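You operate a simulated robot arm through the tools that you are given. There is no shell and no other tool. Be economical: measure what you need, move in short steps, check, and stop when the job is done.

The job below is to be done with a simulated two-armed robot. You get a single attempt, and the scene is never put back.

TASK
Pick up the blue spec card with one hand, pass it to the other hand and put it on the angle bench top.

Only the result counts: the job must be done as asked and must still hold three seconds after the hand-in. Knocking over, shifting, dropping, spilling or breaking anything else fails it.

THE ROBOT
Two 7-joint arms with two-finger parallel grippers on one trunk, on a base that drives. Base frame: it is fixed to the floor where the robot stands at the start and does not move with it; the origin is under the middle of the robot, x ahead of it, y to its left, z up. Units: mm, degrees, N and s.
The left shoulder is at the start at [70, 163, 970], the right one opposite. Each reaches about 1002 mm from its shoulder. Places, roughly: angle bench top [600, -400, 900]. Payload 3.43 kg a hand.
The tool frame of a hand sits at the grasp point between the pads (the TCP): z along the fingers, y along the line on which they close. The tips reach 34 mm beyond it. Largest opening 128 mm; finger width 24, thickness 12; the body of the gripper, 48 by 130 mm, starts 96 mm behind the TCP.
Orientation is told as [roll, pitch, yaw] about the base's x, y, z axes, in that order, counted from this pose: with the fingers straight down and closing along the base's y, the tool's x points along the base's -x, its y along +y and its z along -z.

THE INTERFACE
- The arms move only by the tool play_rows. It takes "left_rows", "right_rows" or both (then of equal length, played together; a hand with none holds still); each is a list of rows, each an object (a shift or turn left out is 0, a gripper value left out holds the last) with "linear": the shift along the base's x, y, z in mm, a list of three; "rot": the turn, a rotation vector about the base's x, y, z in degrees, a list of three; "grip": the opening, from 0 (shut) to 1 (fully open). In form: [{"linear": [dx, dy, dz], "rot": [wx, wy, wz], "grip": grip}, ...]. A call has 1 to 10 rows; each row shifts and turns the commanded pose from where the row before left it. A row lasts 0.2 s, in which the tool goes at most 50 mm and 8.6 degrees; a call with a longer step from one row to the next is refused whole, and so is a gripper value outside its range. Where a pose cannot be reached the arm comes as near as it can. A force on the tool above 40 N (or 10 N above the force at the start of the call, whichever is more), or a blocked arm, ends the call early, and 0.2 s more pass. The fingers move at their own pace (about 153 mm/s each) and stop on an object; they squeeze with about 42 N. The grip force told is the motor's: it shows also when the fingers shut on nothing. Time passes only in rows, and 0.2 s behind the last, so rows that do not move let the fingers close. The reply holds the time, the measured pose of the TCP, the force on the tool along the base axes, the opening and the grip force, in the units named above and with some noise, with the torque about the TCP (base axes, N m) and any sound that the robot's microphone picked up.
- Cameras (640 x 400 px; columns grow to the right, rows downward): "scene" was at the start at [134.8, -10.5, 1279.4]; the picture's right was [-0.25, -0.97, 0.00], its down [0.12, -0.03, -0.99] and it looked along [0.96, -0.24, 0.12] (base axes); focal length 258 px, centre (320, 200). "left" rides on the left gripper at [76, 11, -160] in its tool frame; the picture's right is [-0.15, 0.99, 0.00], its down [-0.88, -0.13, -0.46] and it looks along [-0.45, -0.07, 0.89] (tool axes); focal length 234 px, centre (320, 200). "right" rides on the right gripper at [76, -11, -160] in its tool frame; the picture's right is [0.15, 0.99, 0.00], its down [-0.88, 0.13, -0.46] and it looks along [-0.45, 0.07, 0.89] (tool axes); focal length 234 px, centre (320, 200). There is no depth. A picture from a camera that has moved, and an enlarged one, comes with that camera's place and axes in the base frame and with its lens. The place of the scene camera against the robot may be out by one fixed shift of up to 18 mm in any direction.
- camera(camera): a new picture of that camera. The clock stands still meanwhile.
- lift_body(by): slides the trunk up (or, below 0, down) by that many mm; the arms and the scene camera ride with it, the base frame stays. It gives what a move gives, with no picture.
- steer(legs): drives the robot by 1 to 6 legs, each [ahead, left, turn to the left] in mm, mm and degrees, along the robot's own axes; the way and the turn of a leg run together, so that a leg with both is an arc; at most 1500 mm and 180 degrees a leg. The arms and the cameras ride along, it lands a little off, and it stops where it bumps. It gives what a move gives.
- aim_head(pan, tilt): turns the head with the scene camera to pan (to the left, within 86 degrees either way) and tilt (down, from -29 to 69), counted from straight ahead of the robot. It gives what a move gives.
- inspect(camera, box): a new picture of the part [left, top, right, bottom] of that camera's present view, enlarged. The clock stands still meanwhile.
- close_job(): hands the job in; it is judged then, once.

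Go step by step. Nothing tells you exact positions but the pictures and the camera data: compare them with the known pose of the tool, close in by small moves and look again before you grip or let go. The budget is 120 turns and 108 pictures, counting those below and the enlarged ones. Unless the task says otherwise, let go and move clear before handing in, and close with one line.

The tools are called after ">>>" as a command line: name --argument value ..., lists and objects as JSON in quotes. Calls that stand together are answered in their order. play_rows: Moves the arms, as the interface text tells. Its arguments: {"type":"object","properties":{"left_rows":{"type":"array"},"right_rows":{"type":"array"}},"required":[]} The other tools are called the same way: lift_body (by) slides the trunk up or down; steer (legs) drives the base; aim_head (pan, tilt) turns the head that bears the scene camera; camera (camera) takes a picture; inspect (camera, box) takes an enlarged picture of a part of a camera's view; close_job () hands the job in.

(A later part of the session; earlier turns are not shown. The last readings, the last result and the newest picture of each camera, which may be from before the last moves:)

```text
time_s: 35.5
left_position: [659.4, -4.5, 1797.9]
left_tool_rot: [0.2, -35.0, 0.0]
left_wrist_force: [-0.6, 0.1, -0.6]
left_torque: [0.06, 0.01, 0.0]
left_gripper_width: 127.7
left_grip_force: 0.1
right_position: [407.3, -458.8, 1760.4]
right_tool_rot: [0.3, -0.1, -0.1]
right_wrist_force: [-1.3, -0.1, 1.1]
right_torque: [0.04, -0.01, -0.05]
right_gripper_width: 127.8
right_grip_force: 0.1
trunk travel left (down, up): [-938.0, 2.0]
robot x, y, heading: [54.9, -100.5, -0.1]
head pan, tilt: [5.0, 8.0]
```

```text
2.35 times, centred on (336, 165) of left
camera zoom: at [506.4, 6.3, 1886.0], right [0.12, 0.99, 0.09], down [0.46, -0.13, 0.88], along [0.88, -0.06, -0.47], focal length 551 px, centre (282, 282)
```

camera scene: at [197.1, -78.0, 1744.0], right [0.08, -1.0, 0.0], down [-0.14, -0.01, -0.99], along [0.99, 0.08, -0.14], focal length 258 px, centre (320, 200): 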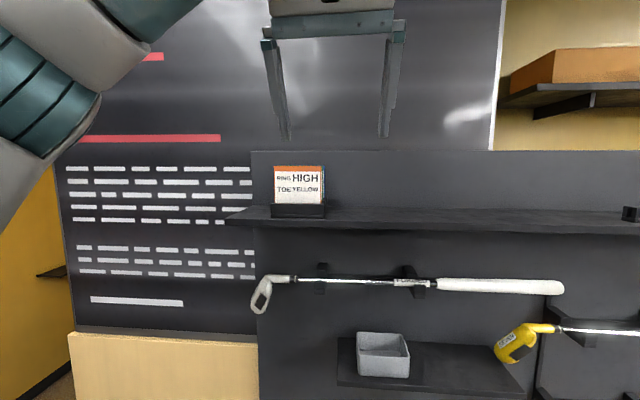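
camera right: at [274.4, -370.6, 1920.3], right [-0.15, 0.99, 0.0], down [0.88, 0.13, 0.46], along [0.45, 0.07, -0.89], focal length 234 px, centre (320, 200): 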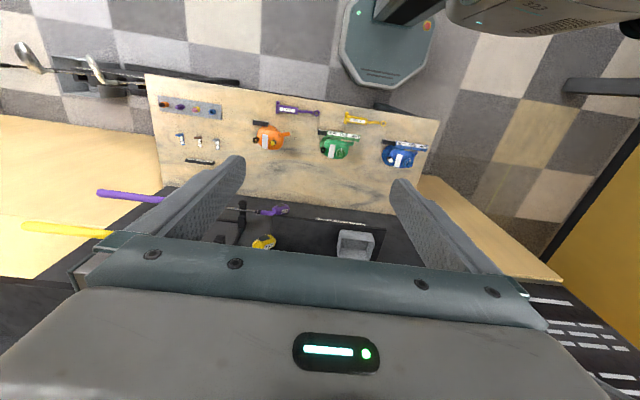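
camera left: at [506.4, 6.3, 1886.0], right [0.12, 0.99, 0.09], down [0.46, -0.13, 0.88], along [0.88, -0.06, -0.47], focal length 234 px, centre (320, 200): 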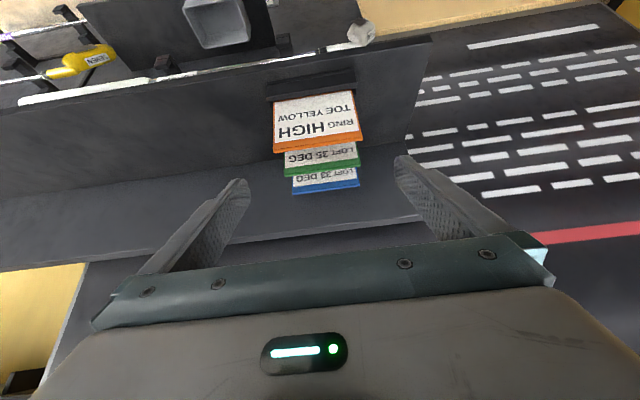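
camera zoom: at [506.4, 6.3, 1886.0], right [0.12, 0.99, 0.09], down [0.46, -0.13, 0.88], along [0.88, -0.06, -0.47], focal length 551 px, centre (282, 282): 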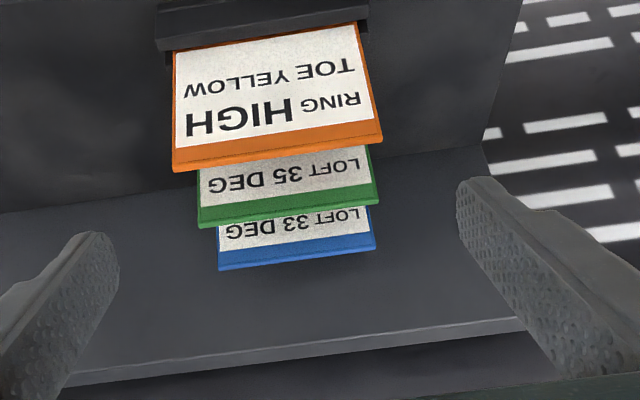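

Two views agree: blue card at x≈768, y centre ≈-4, top z≈1733. I'll move ahead above it and verify.

>>> play_rows --left_rows '[{"linear": [35, 0, 0]}, {"linear": [35, 0, 0]}, {"linear": [30, 0, -20]}]'

>>> camera --camera "left"

>>> camera --camera "scene"

```text
time_s: 36.2
left_position: [757.7, -5.3, 1781.3]
left_tool_rot: [0.2, -34.9, -0.1]
left_wrist_force: [0.5, 0.3, 0.4]
left_torque: [0.04, 0.03, 0.04]
left_gripper_width: 128.1
left_grip_force: 0.0
right_position: [408.0, -458.7, 1760.1]
right_tool_rot: [0.1, -0.2, -0.2]
right_wrist_force: [0.1, -0.2, -0.7]
right_torque: [-0.01, 0.02, -0.02]
right_gripper_width: 127.9
right_grip_force: 0.0
trunk travel left (down, up): [-938.0, 2.0]
robot x, y, heading: [53.4, -99.8, 0.0]
head pan, tilt: [5.0, 8.0]
```

```text
69 pictures are left
camera left: at [603.5, 5.4, 1868.8], right [0.12, 0.99, 0.09], down [0.46, -0.13, 0.88], along [0.88, -0.06, -0.47], focal length 234 px, centre (320, 200)
```

left: 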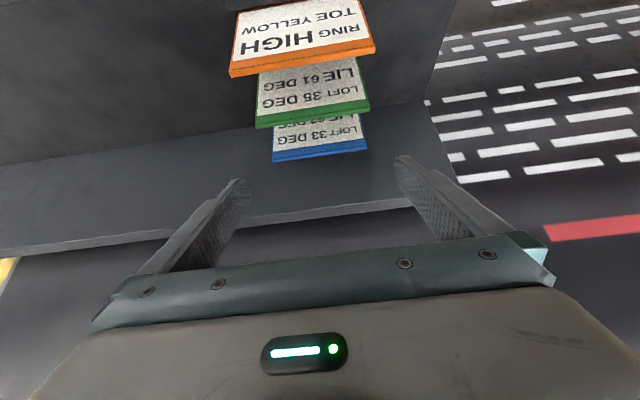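

```text
68 pictures are left
camera scene: at [200.7, -81.8, 1743.8], right [0.08, -1.0, 0.0], down [-0.14, -0.01, -0.99], along [0.99, 0.08, -0.14], focal length 258 px, centre (320, 200)
```

scene: 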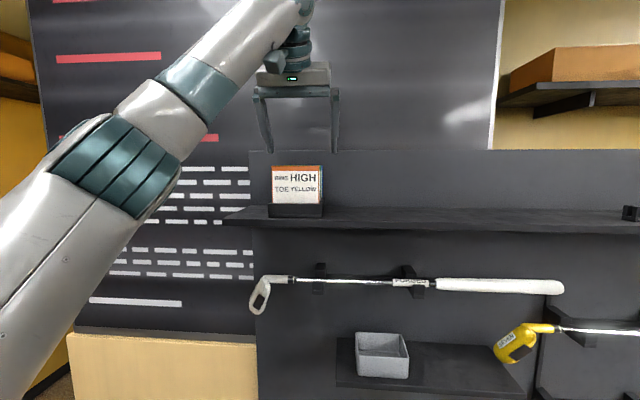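

I'll zoom for a refined triangulation of the blue card.

>>> inspect --camera "left" --box '[216, 40, 408, 160]'

>>> inspect --camera "left" --box '[256, 110, 384, 190]'

```text
3.33 times, centred on (312, 100) of left
camera zoom: at [603.5, 5.4, 1868.8], right [0.12, 0.99, 0.09], down [0.46, -0.13, 0.88], along [0.88, -0.06, -0.47], focal length 781 px, centre (347, 533)
```

zoom: 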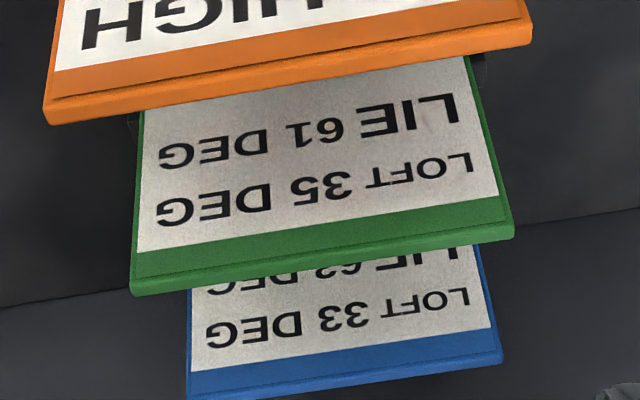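

```text
5.00 times, centred on (320, 150) of left
camera zoom: at [603.5, 5.4, 1868.8], right [0.12, 0.99, 0.09], down [0.46, -0.13, 0.88], along [0.88, -0.06, -0.47], focal length 1171 px, centre (320, 450)
```

zoom: 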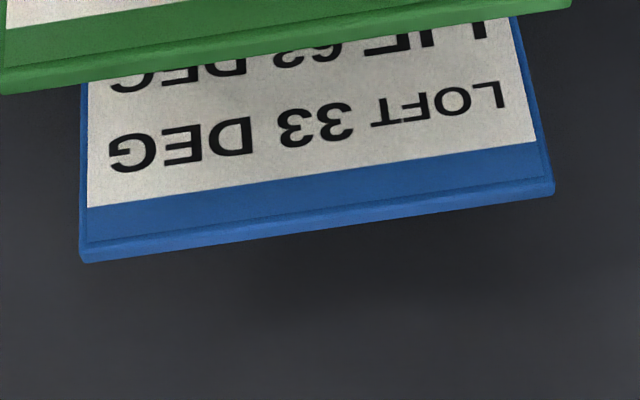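

Blue card refined: centre x≈777, 5 mm thick, top z≈1726, ~92 wide. Descending partway with fingers straddling its edges.

>>> play_rows --left_rows '[{"linear": [19, 0, 0]}, {"linear": [0, 0, -20]}, {"linear": [0, 0, -20]}, {"linear": [0, 0, -10]}]'

>>> camera --camera "left"

>>> inspect --camera "scene" --box '[220, 80, 412, 220]'

```text
time_s: 37.2
left_position: [774.1, -4.9, 1730.8]
left_tool_rot: [0.2, -35.1, 0.1]
left_wrist_force: [-0.4, -0.1, 0.6]
left_torque: [-0.05, 0.01, -0.05]
left_gripper_width: 128.2
left_grip_force: 0.1
right_position: [403.9, -457.8, 1761.3]
right_tool_rot: [0.1, -0.3, -0.2]
right_wrist_force: [-0.2, 0.1, -0.7]
right_torque: [0.0, -0.01, -0.02]
right_gripper_width: 127.8
right_grip_force: 0.0
trunk travel left (down, up): [-938.0, 2.0]
robot x, y, heading: [50.6, -101.3, -0.2]
head pan, tilt: [5.0, 8.0]
```

```text
65 pictures are left
camera left: at [620.3, 6.0, 1818.5], right [0.12, 0.99, 0.09], down [0.46, -0.13, 0.88], along [0.88, -0.06, -0.47], focal length 234 px, centre (320, 200)
```

left: 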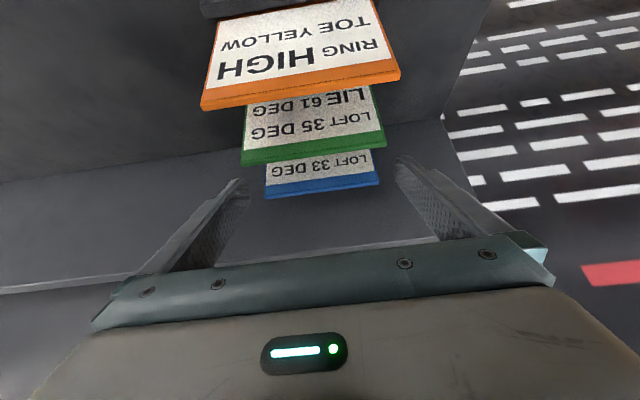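

```text
2.86 times, centred on (316, 150) of scene
camera zoom: at [197.4, -79.9, 1744.1], right [0.08, -1.0, 0.0], down [-0.14, -0.01, -0.99], along [0.99, 0.08, -0.14], focal length 737 px, centre (331, 343)
```

zoom: 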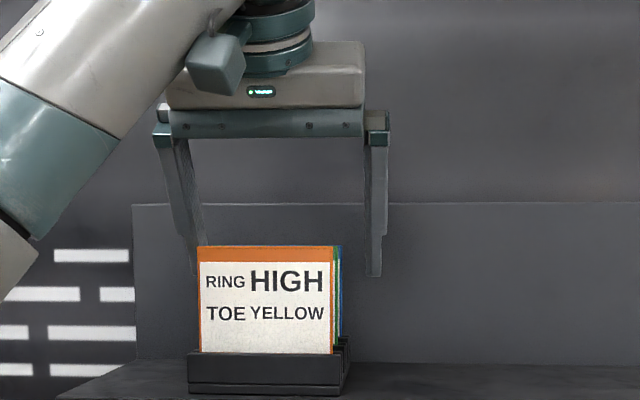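

The numbers hold (card back face x≈781, top z≈1725, centred between fingers). Descending the last ~27 mm, then checking before gripping.

>>> play_rows --left_rows '[{"linear": [3, 0, -13]}, {"linear": [0, 0, -13]}]'

>>> camera --camera "left"

>>> inspect --camera "left" --box '[200, 100, 440, 250]'

```text
time_s: 37.9
left_position: [777.1, -4.9, 1705.1]
left_tool_rot: [0.0, -35.0, 0.1]
left_wrist_force: [0.3, 0.3, -0.9]
left_torque: [0.0, 0.02, 0.02]
left_gripper_width: 127.9
left_grip_force: 0.1
right_position: [406.9, -456.9, 1761.0]
right_tool_rot: [0.0, -0.3, -0.1]
right_wrist_force: [-0.4, 0.2, -0.1]
right_torque: [0.0, 0.03, 0.0]
right_gripper_width: 128.0
right_grip_force: 0.3
trunk travel left (down, up): [-938.0, 2.0]
robot x, y, heading: [56.0, -101.9, -0.2]
head pan, tilt: [5.0, 8.0]
```

```text
63 pictures are left
camera left: at [623.5, 6.4, 1792.9], right [0.12, 0.99, 0.08], down [0.46, -0.13, 0.88], along [0.88, -0.06, -0.47], focal length 234 px, centre (320, 200)
```

left: 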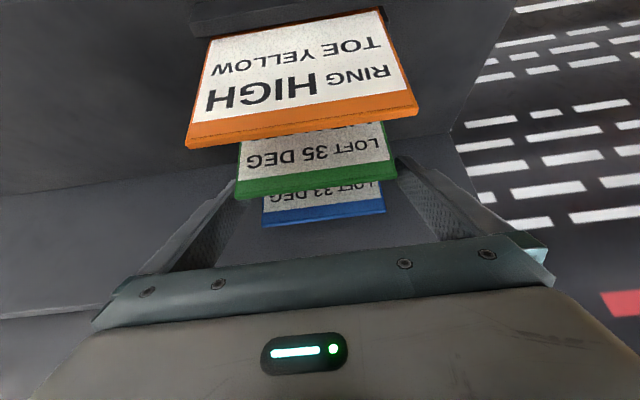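

```text
2.67 times, centred on (320, 175) of left
camera zoom: at [623.5, 6.4, 1792.9], right [0.12, 0.99, 0.08], down [0.46, -0.13, 0.88], along [0.88, -0.06, -0.47], focal length 624 px, centre (320, 267)
```

zoom: 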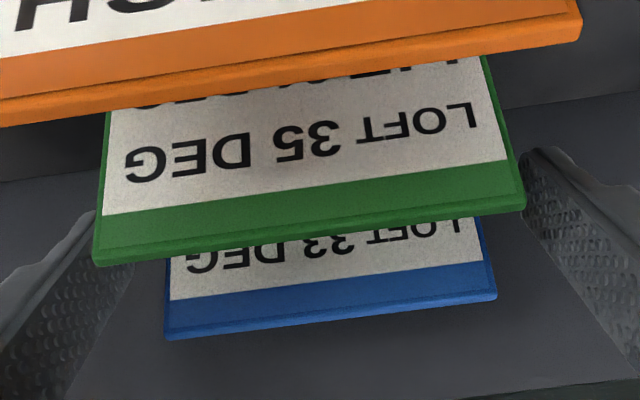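

Fingers straddle only the blue card, behind the green. Closing to near the edges first, then looking.

>>> play_rows --left_rows '[{"grip": 0.78}, {"grip": 0.78}]'

>>> inspect --camera "left" --box '[200, 100, 440, 250]'

```text
time_s: 38.5
left_position: [776.7, -6.4, 1706.1]
left_tool_rot: [0.1, -34.9, 0.2]
left_wrist_force: [-0.2, 0.2, -0.5]
left_torque: [0.03, 0.01, 0.0]
left_gripper_width: 100.0
left_grip_force: 0.0
right_position: [406.1, -457.6, 1760.0]
right_tool_rot: [0.0, -0.2, 0.0]
right_wrist_force: [-0.2, 0.6, 0.1]
right_torque: [-0.01, 0.0, 0.01]
right_gripper_width: 128.3
right_grip_force: 0.1
trunk travel left (down, up): [-938.0, 2.0]
robot x, y, heading: [54.6, -101.4, -0.1]
head pan, tilt: [5.0, 8.0]
```

```text
2.67 times, centred on (320, 175) of left
camera zoom: at [623.5, 5.3, 1793.0], right [0.12, 0.99, 0.09], down [0.46, -0.13, 0.88], along [0.88, -0.06, -0.47], focal length 624 px, centre (320, 267)
```

zoom: 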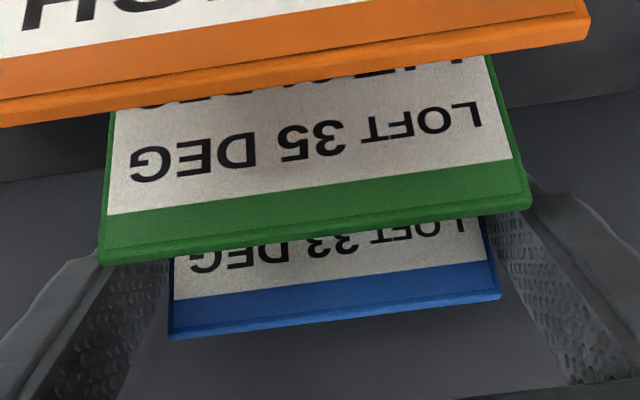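

Evenly placed on both edges. Gripping now.

>>> play_rows --left_rows '[{"grip": 0.7}, {"grip": 0.6}, {"grip": 0.55}, {"grip": 0.55}]'

>>> inspect --camera "left" --box '[200, 100, 440, 250]'

```text
time_s: 39.5
left_position: [776.1, -5.9, 1706.0]
left_tool_rot: [0.1, -35.0, 0.0]
left_wrist_force: [0.8, -0.2, 0.0]
left_torque: [0.0, 0.0, -0.04]
left_gripper_width: 90.6
left_grip_force: 41.7
right_position: [405.9, -459.3, 1760.6]
right_tool_rot: [-0.1, -0.3, 0.0]
right_wrist_force: [0.2, 0.2, 0.4]
right_torque: [0.03, 0.0, 0.0]
right_gripper_width: 128.1
right_grip_force: 0.1
trunk travel left (down, up): [-938.0, 2.0]
robot x, y, heading: [55.7, -96.7, -0.4]
head pan, tilt: [5.0, 8.0]
```

```text
2.67 times, centred on (320, 175) of left
camera zoom: at [622.7, 4.4, 1793.3], right [0.12, 0.99, 0.09], down [0.46, -0.13, 0.88], along [0.88, -0.06, -0.47], focal length 624 px, centre (320, 267)
```

zoom: 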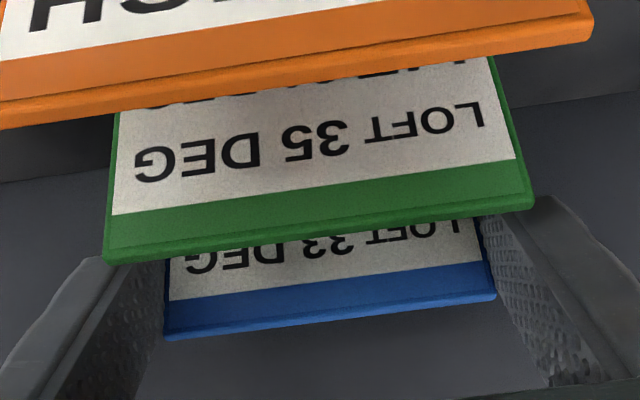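

Gripped at 90.6 mm with 42 N. Lifting straight up in small steps.

>>> play_rows --left_rows '[{"linear": [0, 0, 8]}, {"linear": [0, 0, 10]}, {"linear": [0, 0, 12]}, {"linear": [0, 0, 12]}]'

>>> camera --camera "left"

>>> inspect --camera "scene" --box '[220, 80, 412, 220]'

```text
time_s: 40.5
left_position: [775.9, -5.8, 1744.7]
left_tool_rot: [0.1, -35.0, 0.1]
left_wrist_force: [0.7, 0.5, -0.6]
left_torque: [0.04, 0.02, 0.03]
left_gripper_width: 90.7
left_grip_force: 42.5
right_position: [404.9, -458.8, 1760.9]
right_tool_rot: [0.0, -0.4, -0.2]
right_wrist_force: [-0.4, 0.1, 0.1]
right_torque: [0.0, -0.02, -0.02]
right_gripper_width: 127.9
right_grip_force: 0.1
trunk travel left (down, up): [-938.0, 2.0]
robot x, y, heading: [52.0, -98.2, -0.3]
head pan, tilt: [5.0, 8.0]
```

```text
59 pictures are left
camera left: at [622.4, 4.9, 1832.6], right [0.12, 0.99, 0.09], down [0.46, -0.13, 0.88], along [0.88, -0.06, -0.47], focal length 234 px, centre (320, 200)
```

left: 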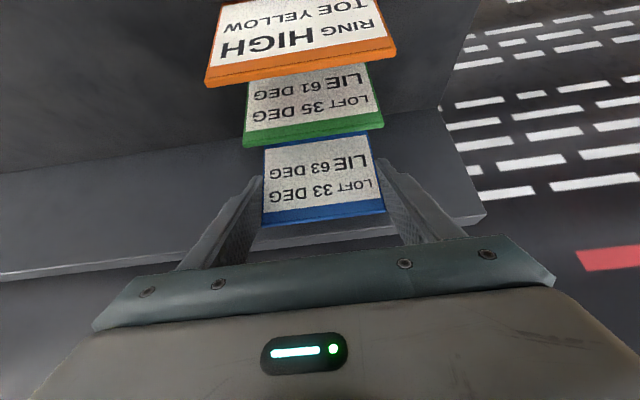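

```text
2.86 times, centred on (316, 150) of scene
camera zoom: at [198.3, -81.2, 1744.0], right [0.08, -1.0, 0.0], down [-0.14, -0.01, -0.99], along [0.99, 0.08, -0.14], focal length 737 px, centre (331, 343)
```

zoom: 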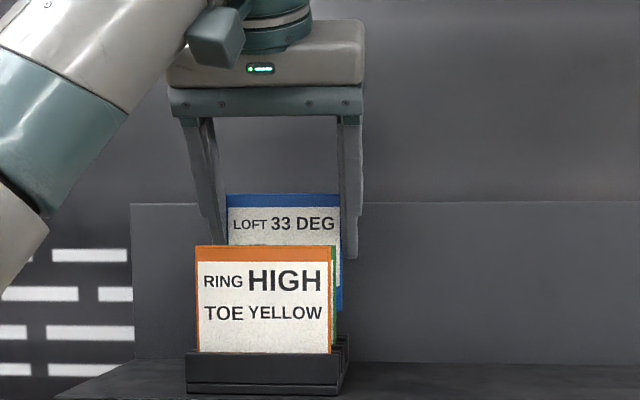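

The card comes out cleanly. Continuing up to clear the rack.

>>> play_rows --left_rows '[{"linear": [0, 0, 12]}, {"linear": [0, 0, 12]}, {"linear": [0, 0, 10]}]'

>>> inspect --camera "scene" --box '[220, 80, 412, 220]'

```text
time_s: 41.2
left_position: [778.3, -6.4, 1779.5]
left_tool_rot: [0.3, -35.1, -0.1]
left_wrist_force: [0.0, 0.6, 0.7]
left_torque: [0.01, 0.01, -0.02]
left_gripper_width: 90.9
left_grip_force: 42.0
right_position: [404.9, -459.6, 1761.8]
right_tool_rot: [0.0, -0.3, -0.1]
right_wrist_force: [-0.2, 0.2, 0.4]
right_torque: [-0.03, -0.01, -0.03]
right_gripper_width: 127.7
right_grip_force: 0.0
trunk travel left (down, up): [-938.0, 2.0]
robot x, y, heading: [52.8, -95.7, -0.3]
head pan, tilt: [5.0, 8.0]
```

```text
2.86 times, centred on (316, 150) of scene
camera zoom: at [198.1, -81.2, 1744.0], right [0.08, -1.0, 0.0], down [-0.14, -0.01, -0.99], along [0.99, 0.08, -0.14], focal length 737 px, centre (331, 343)
```

zoom: 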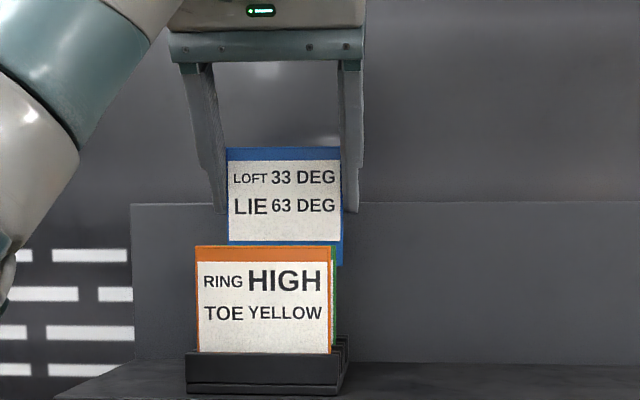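

Card bottom is well above the rack. I'll slide it left past the other cards, then retract.

>>> play_rows --left_rows '[{"linear": [0, 25, 5]}, {"linear": [0, 30, 5]}, {"linear": [0, 30, 0]}, {"linear": [0, 30, 0]}, {"linear": [0, 30, 0]}]'

>>> camera --camera "scene"

```text
time_s: 42.5
left_position: [774.6, 145.1, 1792.3]
left_tool_rot: [0.1, -35.0, 0.1]
left_wrist_force: [0.3, 0.0, 0.2]
left_torque: [-0.02, 0.01, -0.01]
left_gripper_width: 90.6
left_grip_force: 42.0
right_position: [405.4, -455.8, 1760.7]
right_tool_rot: [-0.1, -0.3, -0.1]
right_wrist_force: [0.3, 0.6, 0.2]
right_torque: [-0.05, -0.02, 0.02]
right_gripper_width: 128.0
right_grip_force: 0.2
trunk travel left (down, up): [-938.0, 2.0]
robot x, y, heading: [54.7, -96.0, -0.3]
head pan, tilt: [5.0, 8.0]
```

```text
56 pictures are left
camera scene: at [198.2, -78.0, 1744.0], right [0.08, -1.0, 0.0], down [-0.14, -0.01, -0.99], along [0.99, 0.08, -0.14], focal length 258 px, centre (320, 200)
```

scene: 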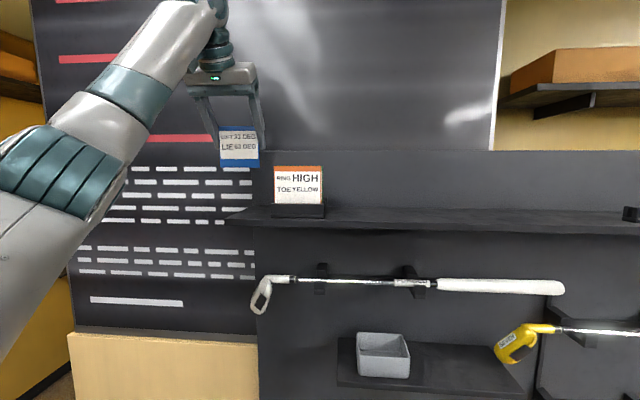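

Clear of the rack. Retracting toward the robot.

>>> play_rows --left_rows '[{"linear": [-35, 0, 0]}, {"linear": [-40, 0, 0]}, {"linear": [-40, 0, 0]}, {"linear": [-40, 0, 0]}, {"linear": [-40, 0, 0]}, {"linear": [-40, 0, 0]}, {"linear": [-35, 0, 0]}]'

>>> steer --legs '[[-250, 0, 0]]'

>>> camera --camera "scene"

```text
time_s: 44.0
left_position: [502.1, 140.1, 1792.1]
left_tool_rot: [0.0, -35.0, -0.1]
left_wrist_force: [-0.1, -0.1, 0.1]
left_torque: [0.03, 0.01, 0.02]
left_gripper_width: 90.6
left_grip_force: 42.1
right_position: [403.3, -458.8, 1760.6]
right_tool_rot: [-0.1, -0.3, -0.1]
right_wrist_force: [-0.4, -0.2, -0.3]
right_torque: [0.01, -0.01, 0.01]
right_gripper_width: 128.3
right_grip_force: 0.0
trunk travel left (down, up): [-938.0, 2.0]
robot x, y, heading: [58.5, -97.0, -0.3]
head pan, tilt: [5.0, 8.0]
```

```text
time_s: 45.9
left_position: [264.0, 141.2, 1788.5]
left_tool_rot: [0.0, -34.7, 0.1]
left_wrist_force: [0.2, 0.4, -0.5]
left_torque: [0.02, 0.09, 0.01]
left_gripper_width: 90.5
left_grip_force: 41.7
right_position: [166.5, -457.2, 1758.6]
right_tool_rot: [0.1, 0.0, -0.1]
right_wrist_force: [0.7, -0.1, 0.0]
right_torque: [0.02, 0.08, -0.04]
right_gripper_width: 127.7
right_grip_force: 0.1
trunk travel left (down, up): [-938.0, 2.0]
robot x, y, heading: [-193.4, -99.3, -0.2]
head pan, tilt: [5.0, 8.0]
```

```text
55 pictures are left
camera scene: at [-41.4, -79.7, 1743.3], right [0.08, -1.0, 0.0], down [-0.14, -0.01, -0.99], along [0.99, 0.08, -0.14], focal length 258 px, centre (320, 200)
```

scene: 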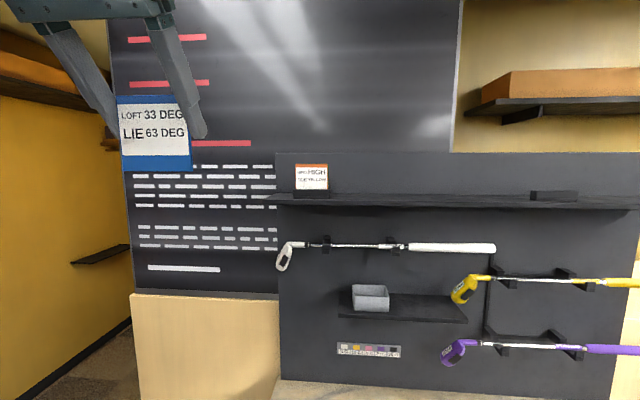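

Now in open space. I bring both hands down to chest height, right hand staying clear, then rotate the right hand so its fingers point left (+y) and close along x.

>>> play_rows --left_rows '[{"linear": [2, -8, -41]}, {"linear": [2, -8, -41]}, {"linear": [2, -8, -41]}, {"linear": [2, -8, -41]}, {"linear": [2, -8, -41]}, {"linear": [2, -8, -41]}, {"linear": [2, -8, -41]}]' --right_rows '[{"linear": [14, 2, -43]}, {"linear": [14, 2, -43]}, {"linear": [14, 2, -43]}, {"linear": [14, 2, -43]}, {"linear": [14, 2, -43]}, {"linear": [14, 2, -43]}, {"linear": [14, 2, -43]}]'

>>> play_rows --right_rows '[{"rot": [4.9, 4.9, -4.9]}, {"rot": [4.9, 4.9, -4.9]}, {"rot": [4.9, 4.9, -4.9]}, {"rot": [4.9, 4.9, -4.9]}, {"rot": [4.9, 4.9, -4.9]}, {"rot": [4.9, 4.9, -4.9]}, {"rot": [4.9, 4.9, -4.9]}]'

>>> aim_head --pan -5 --tilt 35

>>> camera --camera "scene"

```text
time_s: 47.5
left_position: [273.1, 89.1, 1498.6]
left_tool_rot: [0.0, -34.9, 0.1]
left_wrist_force: [-0.1, 0.2, 0.7]
left_torque: [0.02, 0.0, 0.0]
left_gripper_width: 90.8
left_grip_force: 41.6
right_position: [259.1, -440.6, 1457.9]
right_tool_rot: [0.1, -0.2, 0.0]
right_wrist_force: [0.4, 0.0, 1.2]
right_torque: [-0.02, 0.04, 0.04]
right_gripper_width: 128.1
right_grip_force: 0.0
trunk travel left (down, up): [-938.0, 2.0]
robot x, y, heading: [-193.7, -95.2, -0.5]
head pan, tilt: [5.0, 8.0]
```

```text
time_s: 49.1
left_position: [271.7, 87.9, 1500.4]
left_tool_rot: [0.2, -35.0, 0.2]
left_wrist_force: [0.3, 0.0, -0.1]
left_torque: [0.05, -0.01, 0.01]
left_gripper_width: 90.8
left_grip_force: 42.2
right_position: [257.3, -444.9, 1458.9]
right_tool_rot: [26.5, 41.4, -26.6]
right_wrist_force: [1.0, 0.0, 0.3]
right_torque: [-0.02, 0.04, 0.01]
right_gripper_width: 128.0
right_grip_force: 0.1
trunk travel left (down, up): [-938.0, 2.0]
robot x, y, heading: [-192.3, -97.8, 0.1]
head pan, tilt: [5.0, 8.0]
```

```text
time_s: 50.0
left_position: [270.3, 88.5, 1500.2]
left_tool_rot: [0.1, -35.0, 0.2]
left_wrist_force: [0.2, 0.6, -0.2]
left_torque: [-0.04, 0.0, 0.02]
left_gripper_width: 90.7
left_grip_force: 41.8
right_position: [257.5, -443.2, 1458.4]
right_tool_rot: [26.2, 40.9, -26.7]
right_wrist_force: [-0.5, -0.2, -1.1]
right_torque: [0.0, -0.01, -0.02]
right_gripper_width: 128.3
right_grip_force: 0.0
trunk travel left (down, up): [-938.0, 2.0]
robot x, y, heading: [-190.6, -100.9, 0.1]
head pan, tilt: [-5.0, 35.0]
```

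```text
54 pictures are left
camera scene: at [-52.8, -95.2, 1700.7], right [-0.09, -1.0, 0.0], down [-0.57, 0.05, -0.82], along [0.82, -0.07, -0.57], focal length 258 px, centre (320, 200)
```

scene: 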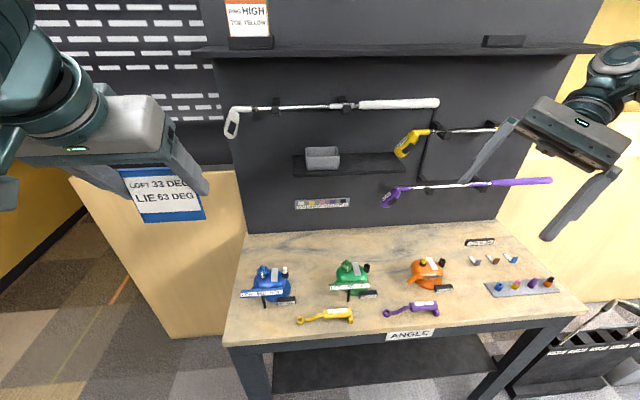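

Continuing the right-hand rotation.

>>> play_rows --right_rows '[{"rot": [4.95, 4.95, -4.95]}, {"rot": [4.95, 4.95, -4.95]}, {"rot": [4.95, 4.95, -4.95]}, {"rot": [4.95, 4.95, -4.95]}, {"rot": [4.95, 4.95, -4.95]}, {"rot": [4.95, 4.95, -4.95]}, {"rot": [4.95, 4.95, -4.95]}, {"rot": [0.35, 0.35, -0.35]}]'

>>> camera --camera "scene"

>>> camera --camera "right"

```text
time_s: 51.8
left_position: [271.9, 89.1, 1499.0]
left_tool_rot: [0.1, -35.0, 0.1]
left_wrist_force: [-0.4, -0.1, -0.4]
left_torque: [0.04, 0.05, -0.03]
left_gripper_width: 91.0
left_grip_force: 41.5
right_position: [257.4, -443.0, 1459.7]
right_tool_rot: [-47.9, 89.8, -138.1]
right_wrist_force: [0.2, -0.9, -0.4]
right_torque: [-0.02, 0.0, 0.0]
right_gripper_width: 128.0
right_grip_force: 0.1
trunk travel left (down, up): [-938.0, 2.0]
robot x, y, heading: [-193.1, -98.3, -0.1]
head pan, tilt: [-5.0, 35.0]
```

```text
53 pictures are left
camera scene: at [-52.7, -95.6, 1700.6], right [-0.09, -1.0, 0.0], down [-0.57, 0.05, -0.82], along [0.82, -0.07, -0.57], focal length 258 px, centre (320, 200)
```

scene: 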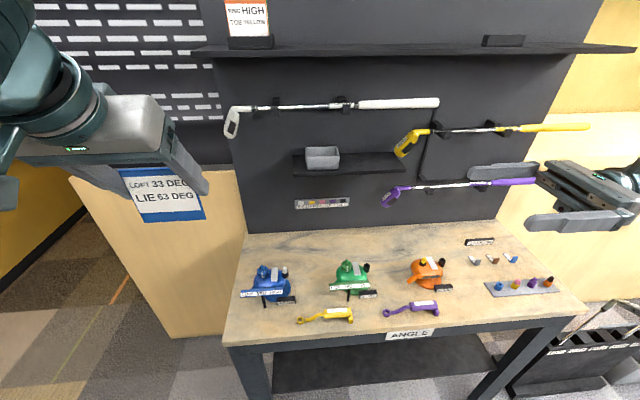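

```text
52 pictures are left
camera right: at [245.7, -602.7, 1536.3], right [0.99, 0.0, 0.14], down [0.13, -0.46, -0.88], along [0.07, 0.89, -0.45], focal length 234 px, centre (320, 200)
```

right: 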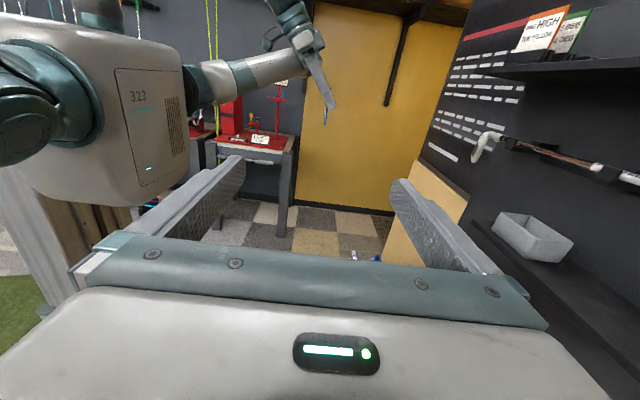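

Both hands are posed well. Bringing them closer together, right hand stopping ~140 mm short of the card and aimed at its lower part.

>>> play_rows --left_rows '[{"linear": [0, -30, 0]}, {"linear": [0, -30, 0]}, {"linear": [0, -30, 0]}, {"linear": [0, -30, 0]}, {"linear": [0, -29, 0]}]' --right_rows '[{"linear": [4, 37, -3]}, {"linear": [3, 37, -3]}, {"linear": [3, 37, -3]}, {"linear": [3, 36, -3]}, {"linear": [3, 36, -2]}]'

>>> camera --camera "right"

>>> camera --camera "scene"

>>> camera --camera "left"

```text
time_s: 53.0
left_position: [271.3, -65.2, 1504.2]
left_tool_rot: [0.2, -34.8, 0.0]
left_wrist_force: [0.8, -0.7, -0.1]
left_torque: [0.02, 0.03, 0.01]
left_gripper_width: 90.6
left_grip_force: 41.6
right_position: [276.3, -262.6, 1442.6]
right_tool_rot: [-47.4, 89.8, -137.4]
right_wrist_force: [0.0, -0.6, -0.2]
right_torque: [0.01, 0.04, 0.03]
right_gripper_width: 128.2
right_grip_force: 0.2
trunk travel left (down, up): [-938.0, 2.0]
robot x, y, heading: [-192.6, -100.0, -0.4]
head pan, tilt: [-5.0, 35.0]
```

```text
51 pictures are left
camera right: at [263.5, -423.0, 1519.8], right [0.99, 0.0, 0.14], down [0.13, -0.46, -0.88], along [0.07, 0.89, -0.45], focal length 234 px, centre (320, 200)
```

right: 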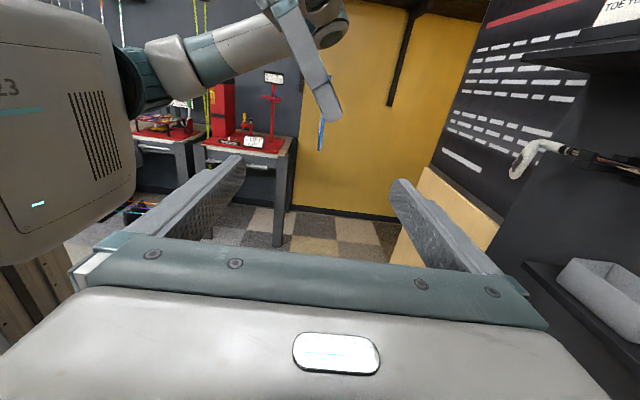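

```text
50 pictures are left
camera scene: at [-51.0, -97.2, 1700.3], right [-0.09, -1.0, 0.0], down [-0.57, 0.05, -0.82], along [0.81, -0.07, -0.57], focal length 258 px, centre (320, 200)
```

scene: 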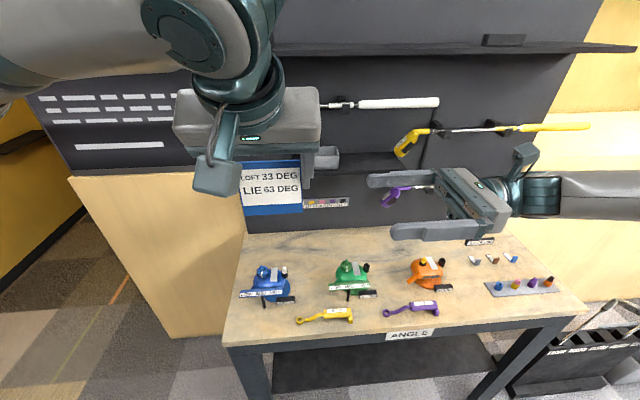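

```text
49 pictures are left
camera left: at [118.2, -53.9, 1592.5], right [0.12, 0.99, 0.09], down [0.46, -0.13, 0.88], along [0.88, -0.06, -0.47], focal length 234 px, centre (320, 200)
```

left: 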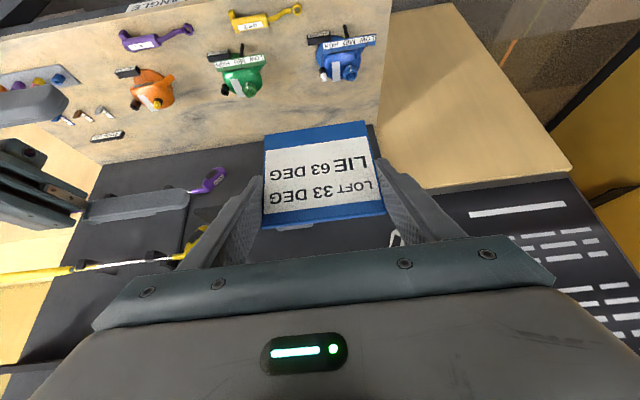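

Card plane x≈277, bottom z≈1433; right hand is well aligned. Advancing 120 mm and raising 6 mm, then looking.

>>> play_rows --right_rows '[{"linear": [0, 30, 2]}, {"linear": [0, 30, 2]}, {"linear": [0, 30, 2]}, {"linear": [0, 30, 0]}]'

>>> camera --camera "right"

>>> inspect --camera "scene" --box '[180, 80, 436, 260]'

```text
time_s: 54.0
left_position: [271.3, -60.7, 1503.4]
left_tool_rot: [-0.1, -34.9, 0.1]
left_wrist_force: [-0.7, 1.0, -1.0]
left_torque: [0.02, 0.05, 0.01]
left_gripper_width: 90.8
left_grip_force: 41.4
right_position: [273.2, -139.5, 1451.0]
right_tool_rot: [-17.6, 89.7, -107.7]
right_wrist_force: [0.2, 0.0, -0.3]
right_torque: [0.0, 0.02, 0.02]
right_gripper_width: 127.9
right_grip_force: 0.1
trunk travel left (down, up): [-938.0, 2.0]
robot x, y, heading: [-191.7, -97.3, -0.4]
head pan, tilt: [-5.0, 35.0]
```

```text
48 pictures are left
camera right: at [262.1, -299.7, 1528.5], right [0.99, 0.0, 0.14], down [0.13, -0.46, -0.88], along [0.07, 0.89, -0.46], focal length 234 px, centre (320, 200)
```

right: 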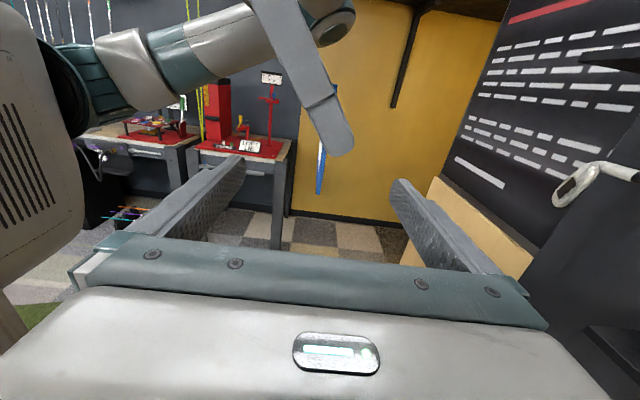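

```text
2.22 times, centred on (308, 170) of scene
camera zoom: at [-52.4, -93.6, 1700.5], right [-0.09, -1.0, 0.0], down [-0.57, 0.05, -0.82], along [0.82, -0.07, -0.57], focal length 573 px, centre (347, 267)
```

zoom: 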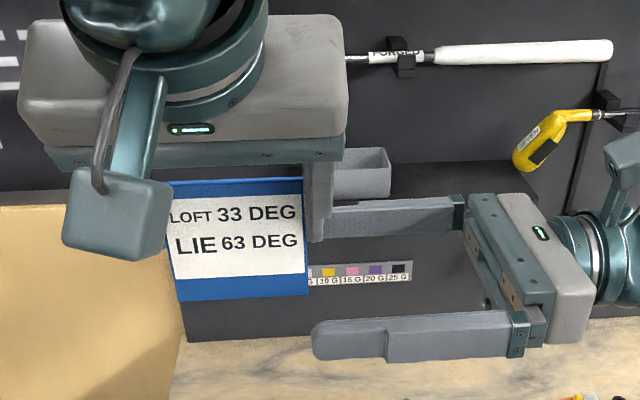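

Geometry checks: card bottom z≈1434, left fingertip bottom ≈1475, right fingers span 1439–1463. Advancing to straddle the card.

>>> play_rows --right_rows '[{"linear": [0, 18, -1]}, {"linear": [0, 18, 0]}, {"linear": [0, 18, 0]}]'

>>> camera --camera "right"

>>> inspect --camera "scene" --box '[180, 80, 436, 260]'

```text
time_s: 54.8
left_position: [270.7, -61.3, 1504.3]
left_tool_rot: [0.0, -34.9, 0.1]
left_wrist_force: [-0.3, 0.5, 0.8]
left_torque: [0.0, 0.02, 0.01]
left_gripper_width: 90.9
left_grip_force: 41.7
right_position: [272.8, -85.6, 1449.4]
right_tool_rot: [-24.0, 89.7, -114.0]
right_wrist_force: [0.0, -0.1, 0.4]
right_torque: [-0.01, -0.03, 0.01]
right_gripper_width: 128.0
right_grip_force: 0.0
trunk travel left (down, up): [-938.0, 2.0]
robot x, y, heading: [-194.5, -100.5, -0.1]
head pan, tilt: [-5.0, 35.0]
```

```text
46 pictures are left
camera right: at [261.5, -245.7, 1526.7], right [0.99, 0.0, 0.14], down [0.13, -0.46, -0.88], along [0.07, 0.89, -0.46], focal length 234 px, centre (320, 200)
```

right: 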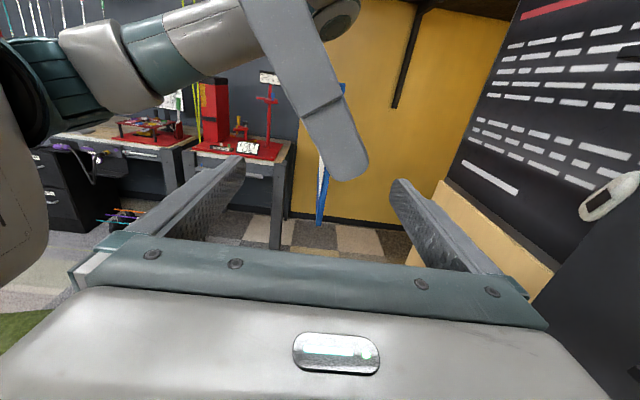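

```text
2.22 times, centred on (308, 170) of scene
camera zoom: at [-52.4, -94.3, 1700.5], right [-0.09, -1.0, 0.0], down [-0.57, 0.05, -0.82], along [0.82, -0.07, -0.57], focal length 573 px, centre (347, 267)
```

zoom: 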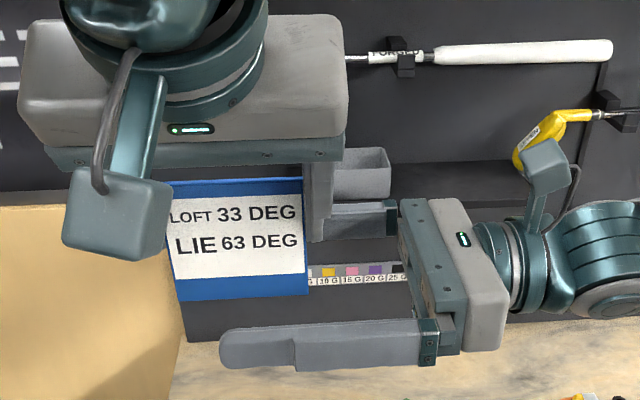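

The card sits centred between the right fingers and clear of the left fingertip. Closing the right hand gradually.

>>> play_rows --right_rows '[{"grip": 0.6}, {"grip": 0.3}, {"grip": 0.15}, {"grip": 0.1}]'

>>> inspect --camera "right" --box '[240, 100, 400, 250]'

```text
time_s: 55.8
left_position: [269.9, -63.4, 1505.5]
left_tool_rot: [0.2, -35.0, 0.1]
left_wrist_force: [0.1, 0.0, -0.4]
left_torque: [0.01, 0.0, 0.01]
left_gripper_width: 90.7
left_grip_force: 42.0
right_position: [273.1, -87.4, 1449.1]
right_tool_rot: [-23.4, 89.8, -113.4]
right_wrist_force: [-0.6, 0.0, 0.1]
right_torque: [0.01, 0.01, 0.0]
right_gripper_width: 12.7
right_grip_force: 0.1
trunk travel left (down, up): [-938.0, 2.0]
robot x, y, heading: [-195.4, -100.0, -0.3]
head pan, tilt: [-5.0, 35.0]
```

```text
2.67 times, centred on (320, 175) of right
camera zoom: at [261.0, -247.2, 1526.8], right [0.99, 0.0, 0.14], down [0.13, -0.46, -0.88], along [0.07, 0.89, -0.45], focal length 624 px, centre (320, 267)
```

zoom: 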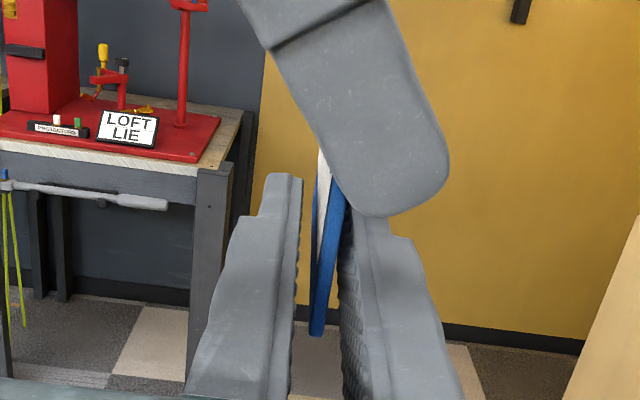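

The card is between the pads. Squeezing.

>>> play_rows --right_rows '[{"grip": 0.05}, {"grip": 0}, {"grip": 0}, {"grip": 0}]'

>>> inspect --camera "right" --box '[240, 100, 400, 250]'

```text
time_s: 56.8
left_position: [270.3, -62.5, 1505.2]
left_tool_rot: [0.2, -34.9, 0.0]
left_wrist_force: [-8.6, -1.0, 0.0]
left_torque: [-0.08, 0.5, -0.39]
left_gripper_width: 90.7
left_grip_force: 42.7
right_position: [273.2, -87.7, 1450.0]
right_tool_rot: [-23.1, 89.8, -113.0]
right_wrist_force: [9.1, 0.6, -1.0]
right_torque: [-0.03, -0.03, 0.14]
right_gripper_width: 2.8
right_grip_force: 37.0
trunk travel left (down, up): [-938.0, 2.0]
robot x, y, heading: [-191.7, -97.1, -0.1]
head pan, tilt: [-5.0, 35.0]
```

```text
2.67 times, centred on (320, 175) of right
camera zoom: at [261.5, -247.1, 1526.8], right [0.99, 0.0, 0.14], down [0.13, -0.46, -0.88], along [0.07, 0.89, -0.45], focal length 624 px, centre (320, 267)
```

zoom: 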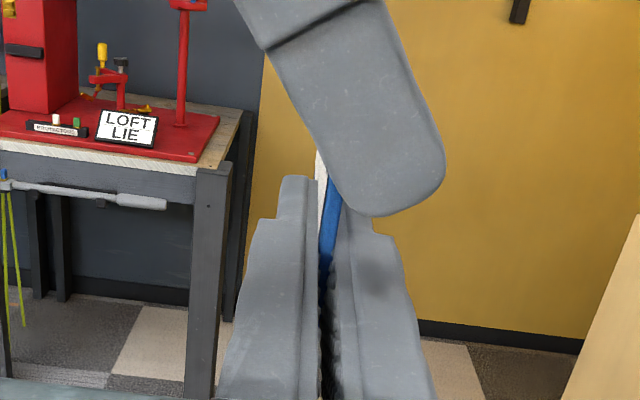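

Firm hold (small side load). I'll relieve ~2 mm in x, then open the left hand.

>>> play_rows --right_rows '[{"linear": [2, 0, 0]}, {"linear": [0, 0, 0]}]'

>>> play_rows --left_rows '[{"grip": 0.8}, {"grip": 0.95}, {"grip": 1.0}]'

>>> inspect --camera "scene" --box '[180, 80, 436, 260]'

>>> camera --camera "left"

```text
time_s: 57.4
left_position: [270.3, -61.0, 1505.6]
left_tool_rot: [0.2, -35.0, 0.1]
left_wrist_force: [1.3, 10.5, 2.8]
left_torque: [0.32, -0.03, -0.16]
left_gripper_width: 90.7
left_grip_force: 42.2
right_position: [274.4, -86.7, 1450.8]
right_tool_rot: [-26.0, 89.8, -115.9]
right_wrist_force: [-2.7, -10.3, -2.9]
right_torque: [0.22, -0.1, 0.28]
right_gripper_width: 2.8
right_grip_force: 37.2
trunk travel left (down, up): [-938.0, 2.0]
robot x, y, heading: [-189.3, -103.1, -0.1]
head pan, tilt: [-5.0, 35.0]
```

```text
time_s: 58.2
left_position: [269.1, -62.9, 1505.0]
left_tool_rot: [0.1, -35.0, 0.1]
left_wrist_force: [-0.1, 0.1, 0.2]
left_torque: [-0.01, 0.02, -0.03]
left_gripper_width: 127.9
left_grip_force: 0.0
right_position: [275.0, -85.5, 1449.6]
right_tool_rot: [-22.0, 89.7, -112.0]
right_wrist_force: [-1.0, -0.6, 0.2]
right_torque: [-0.01, 0.01, 0.01]
right_gripper_width: 3.1
right_grip_force: 37.0
trunk travel left (down, up): [-938.0, 2.0]
robot x, y, heading: [-192.2, -98.8, 0.1]
head pan, tilt: [-5.0, 35.0]
```

```text
2.22 times, centred on (308, 170) of scene
camera zoom: at [-52.9, -95.6, 1700.6], right [-0.09, -1.0, 0.0], down [-0.57, 0.05, -0.82], along [0.82, -0.07, -0.57], focal length 573 px, centre (347, 267)
```

zoom: 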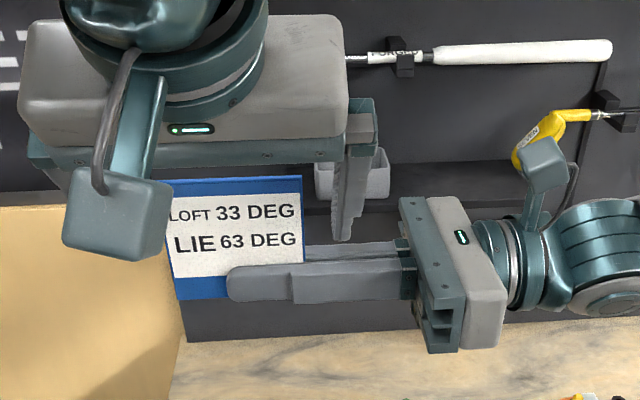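

```text
41 pictures are left
camera left: at [116.5, -52.1, 1592.9], right [0.12, 0.99, 0.09], down [0.46, -0.13, 0.88], along [0.88, -0.06, -0.47], focal length 234 px, centre (320, 200)
```

left: 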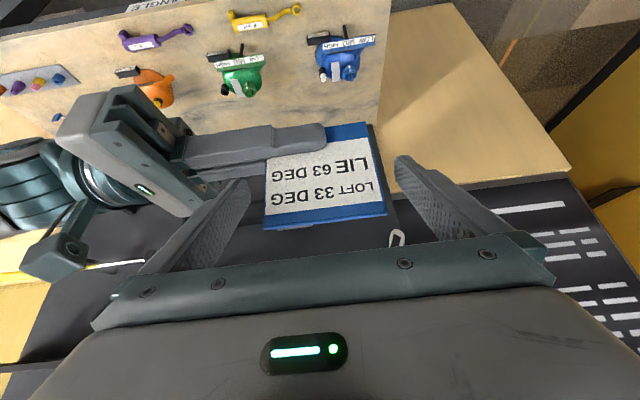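

Handover done. Raising the left hand clear, then moving it left.

>>> play_rows --left_rows '[{"linear": [0, 0, 35]}, {"linear": [0, 0, 40]}, {"linear": [0, 0, 40]}, {"linear": [0, 40, 0]}, {"linear": [0, 45, 0]}, {"linear": [0, 45, 0]}, {"linear": [0, 45, 0]}, {"linear": [0, 45, -20]}]'

>>> camera --camera "scene"

```text
time_s: 60.0
left_position: [269.2, 160.2, 1596.7]
left_tool_rot: [0.0, -35.0, 0.2]
left_wrist_force: [0.1, 0.0, 0.3]
left_torque: [-0.05, 0.02, -0.02]
left_gripper_width: 127.9
left_grip_force: 0.0
right_position: [274.5, -81.5, 1449.8]
right_tool_rot: [-12.2, 89.6, -102.3]
right_wrist_force: [0.2, 0.4, 0.6]
right_torque: [-0.02, 0.01, -0.01]
right_gripper_width: 2.8
right_grip_force: 37.7
trunk travel left (down, up): [-938.0, 2.0]
robot x, y, heading: [-191.3, -100.9, -0.1]
head pan, tilt: [-5.0, 35.0]
```

```text
40 pictures are left
camera scene: at [-53.0, -90.6, 1700.7], right [-0.09, -1.0, 0.0], down [-0.57, 0.05, -0.82], along [0.82, -0.07, -0.57], focal length 258 px, centre (320, 200)
```

scene: 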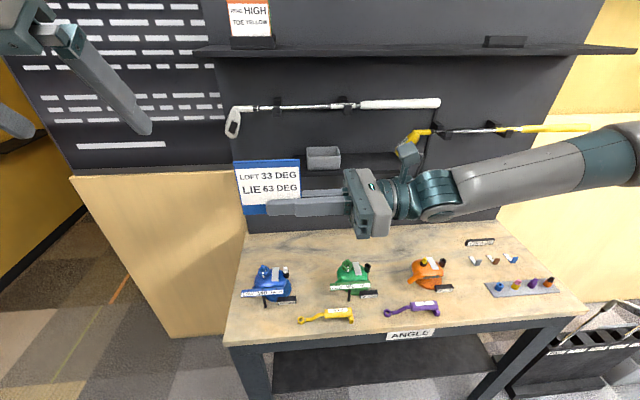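

Bench spot chosen: free area around (620, -400) between the green and orange machines. Now turning the right hand so its fingers point ahead with the card flat, while moving it to the right-front.

>>> play_rows --right_rows '[{"linear": [10, -30, 0], "rot": [4.95, 4.95, -4.95]}, {"linear": [10, -30, 0], "rot": [4.95, 4.95, -4.95]}, {"linear": [10, -30, 0], "rot": [4.95, 4.95, -4.95]}, {"linear": [10, -30, 0], "rot": [4.95, 4.95, -4.95]}, {"linear": [10, -30, 0], "rot": [4.95, 4.95, -4.95]}, {"linear": [10, -30, 0], "rot": [4.95, 4.95, -4.95]}, {"linear": [10, -30, 0], "rot": [4.95, 4.95, -4.95]}]'

>>> camera --camera "scene"

```text
time_s: 61.6
left_position: [267.8, 153.5, 1596.9]
left_tool_rot: [0.1, -35.0, 0.1]
left_wrist_force: [-0.7, -0.1, -0.2]
left_torque: [0.01, 0.0, 0.05]
left_gripper_width: 128.0
left_grip_force: 0.0
right_position: [342.4, -298.2, 1451.4]
right_tool_rot: [-116.3, 41.7, 116.8]
right_wrist_force: [-0.3, -0.3, -0.6]
right_torque: [0.0, 0.0, 0.01]
right_gripper_width: 2.9
right_grip_force: 37.6
trunk travel left (down, up): [-938.0, 2.0]
robot x, y, heading: [-193.8, -99.3, -0.1]
head pan, tilt: [-5.0, 35.0]
```

```text
39 pictures are left
camera scene: at [-53.7, -96.5, 1700.6], right [-0.09, -1.0, 0.0], down [-0.57, 0.05, -0.82], along [0.82, -0.07, -0.57], focal length 258 px, centre (320, 200)
```

scene: 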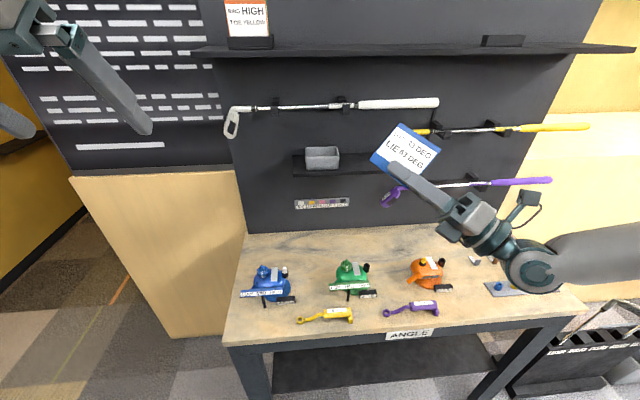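

Working well. Continuing the rotation.

>>> play_rows --right_rows '[{"rot": [4.95, 4.95, -4.95]}, {"rot": [4.95, 4.95, -4.95]}, {"rot": [4.95, 4.95, -4.95]}, {"rot": [4.95, 4.95, -4.95]}, {"rot": [4.95, 4.95, -4.95]}, {"rot": [4.95, 4.95, -4.95]}, {"rot": [4.95, 4.95, -4.95]}]'

>>> camera --camera "scene"

```text
time_s: 63.2
left_position: [268.2, 153.5, 1596.5]
left_tool_rot: [0.1, -35.1, 0.1]
left_wrist_force: [0.0, -0.7, 0.4]
left_torque: [0.02, -0.04, 0.0]
left_gripper_width: 127.7
left_grip_force: 0.1
right_position: [417.9, -308.8, 1430.9]
right_tool_rot: [-96.1, 6.7, 96.3]
right_wrist_force: [0.4, -0.3, -0.3]
right_torque: [-0.01, 0.0, 0.01]
right_gripper_width: 2.8
right_grip_force: 37.0
right hand out of reach, approached as far as the arm can: row 2, 3, 4, 5, 6, 7
trunk travel left (down, up): [-938.0, 2.0]
robot x, y, heading: [-193.3, -99.1, -0.2]
head pan, tilt: [-5.0, 35.0]
```

```text
38 pictures are left
camera scene: at [-53.3, -96.4, 1700.6], right [-0.09, -1.0, 0.0], down [-0.57, 0.05, -0.82], along [0.82, -0.07, -0.57], focal length 258 px, centre (320, 200)
```

scene: 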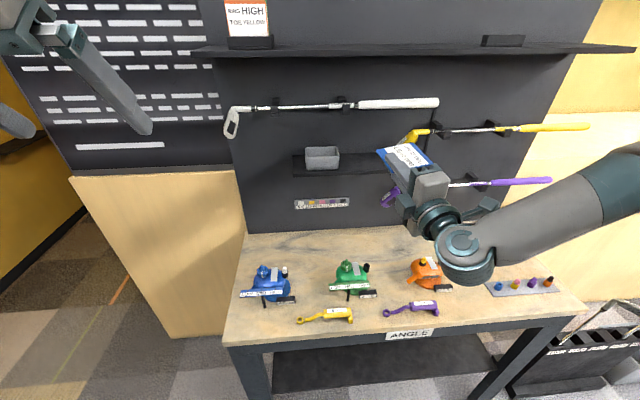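

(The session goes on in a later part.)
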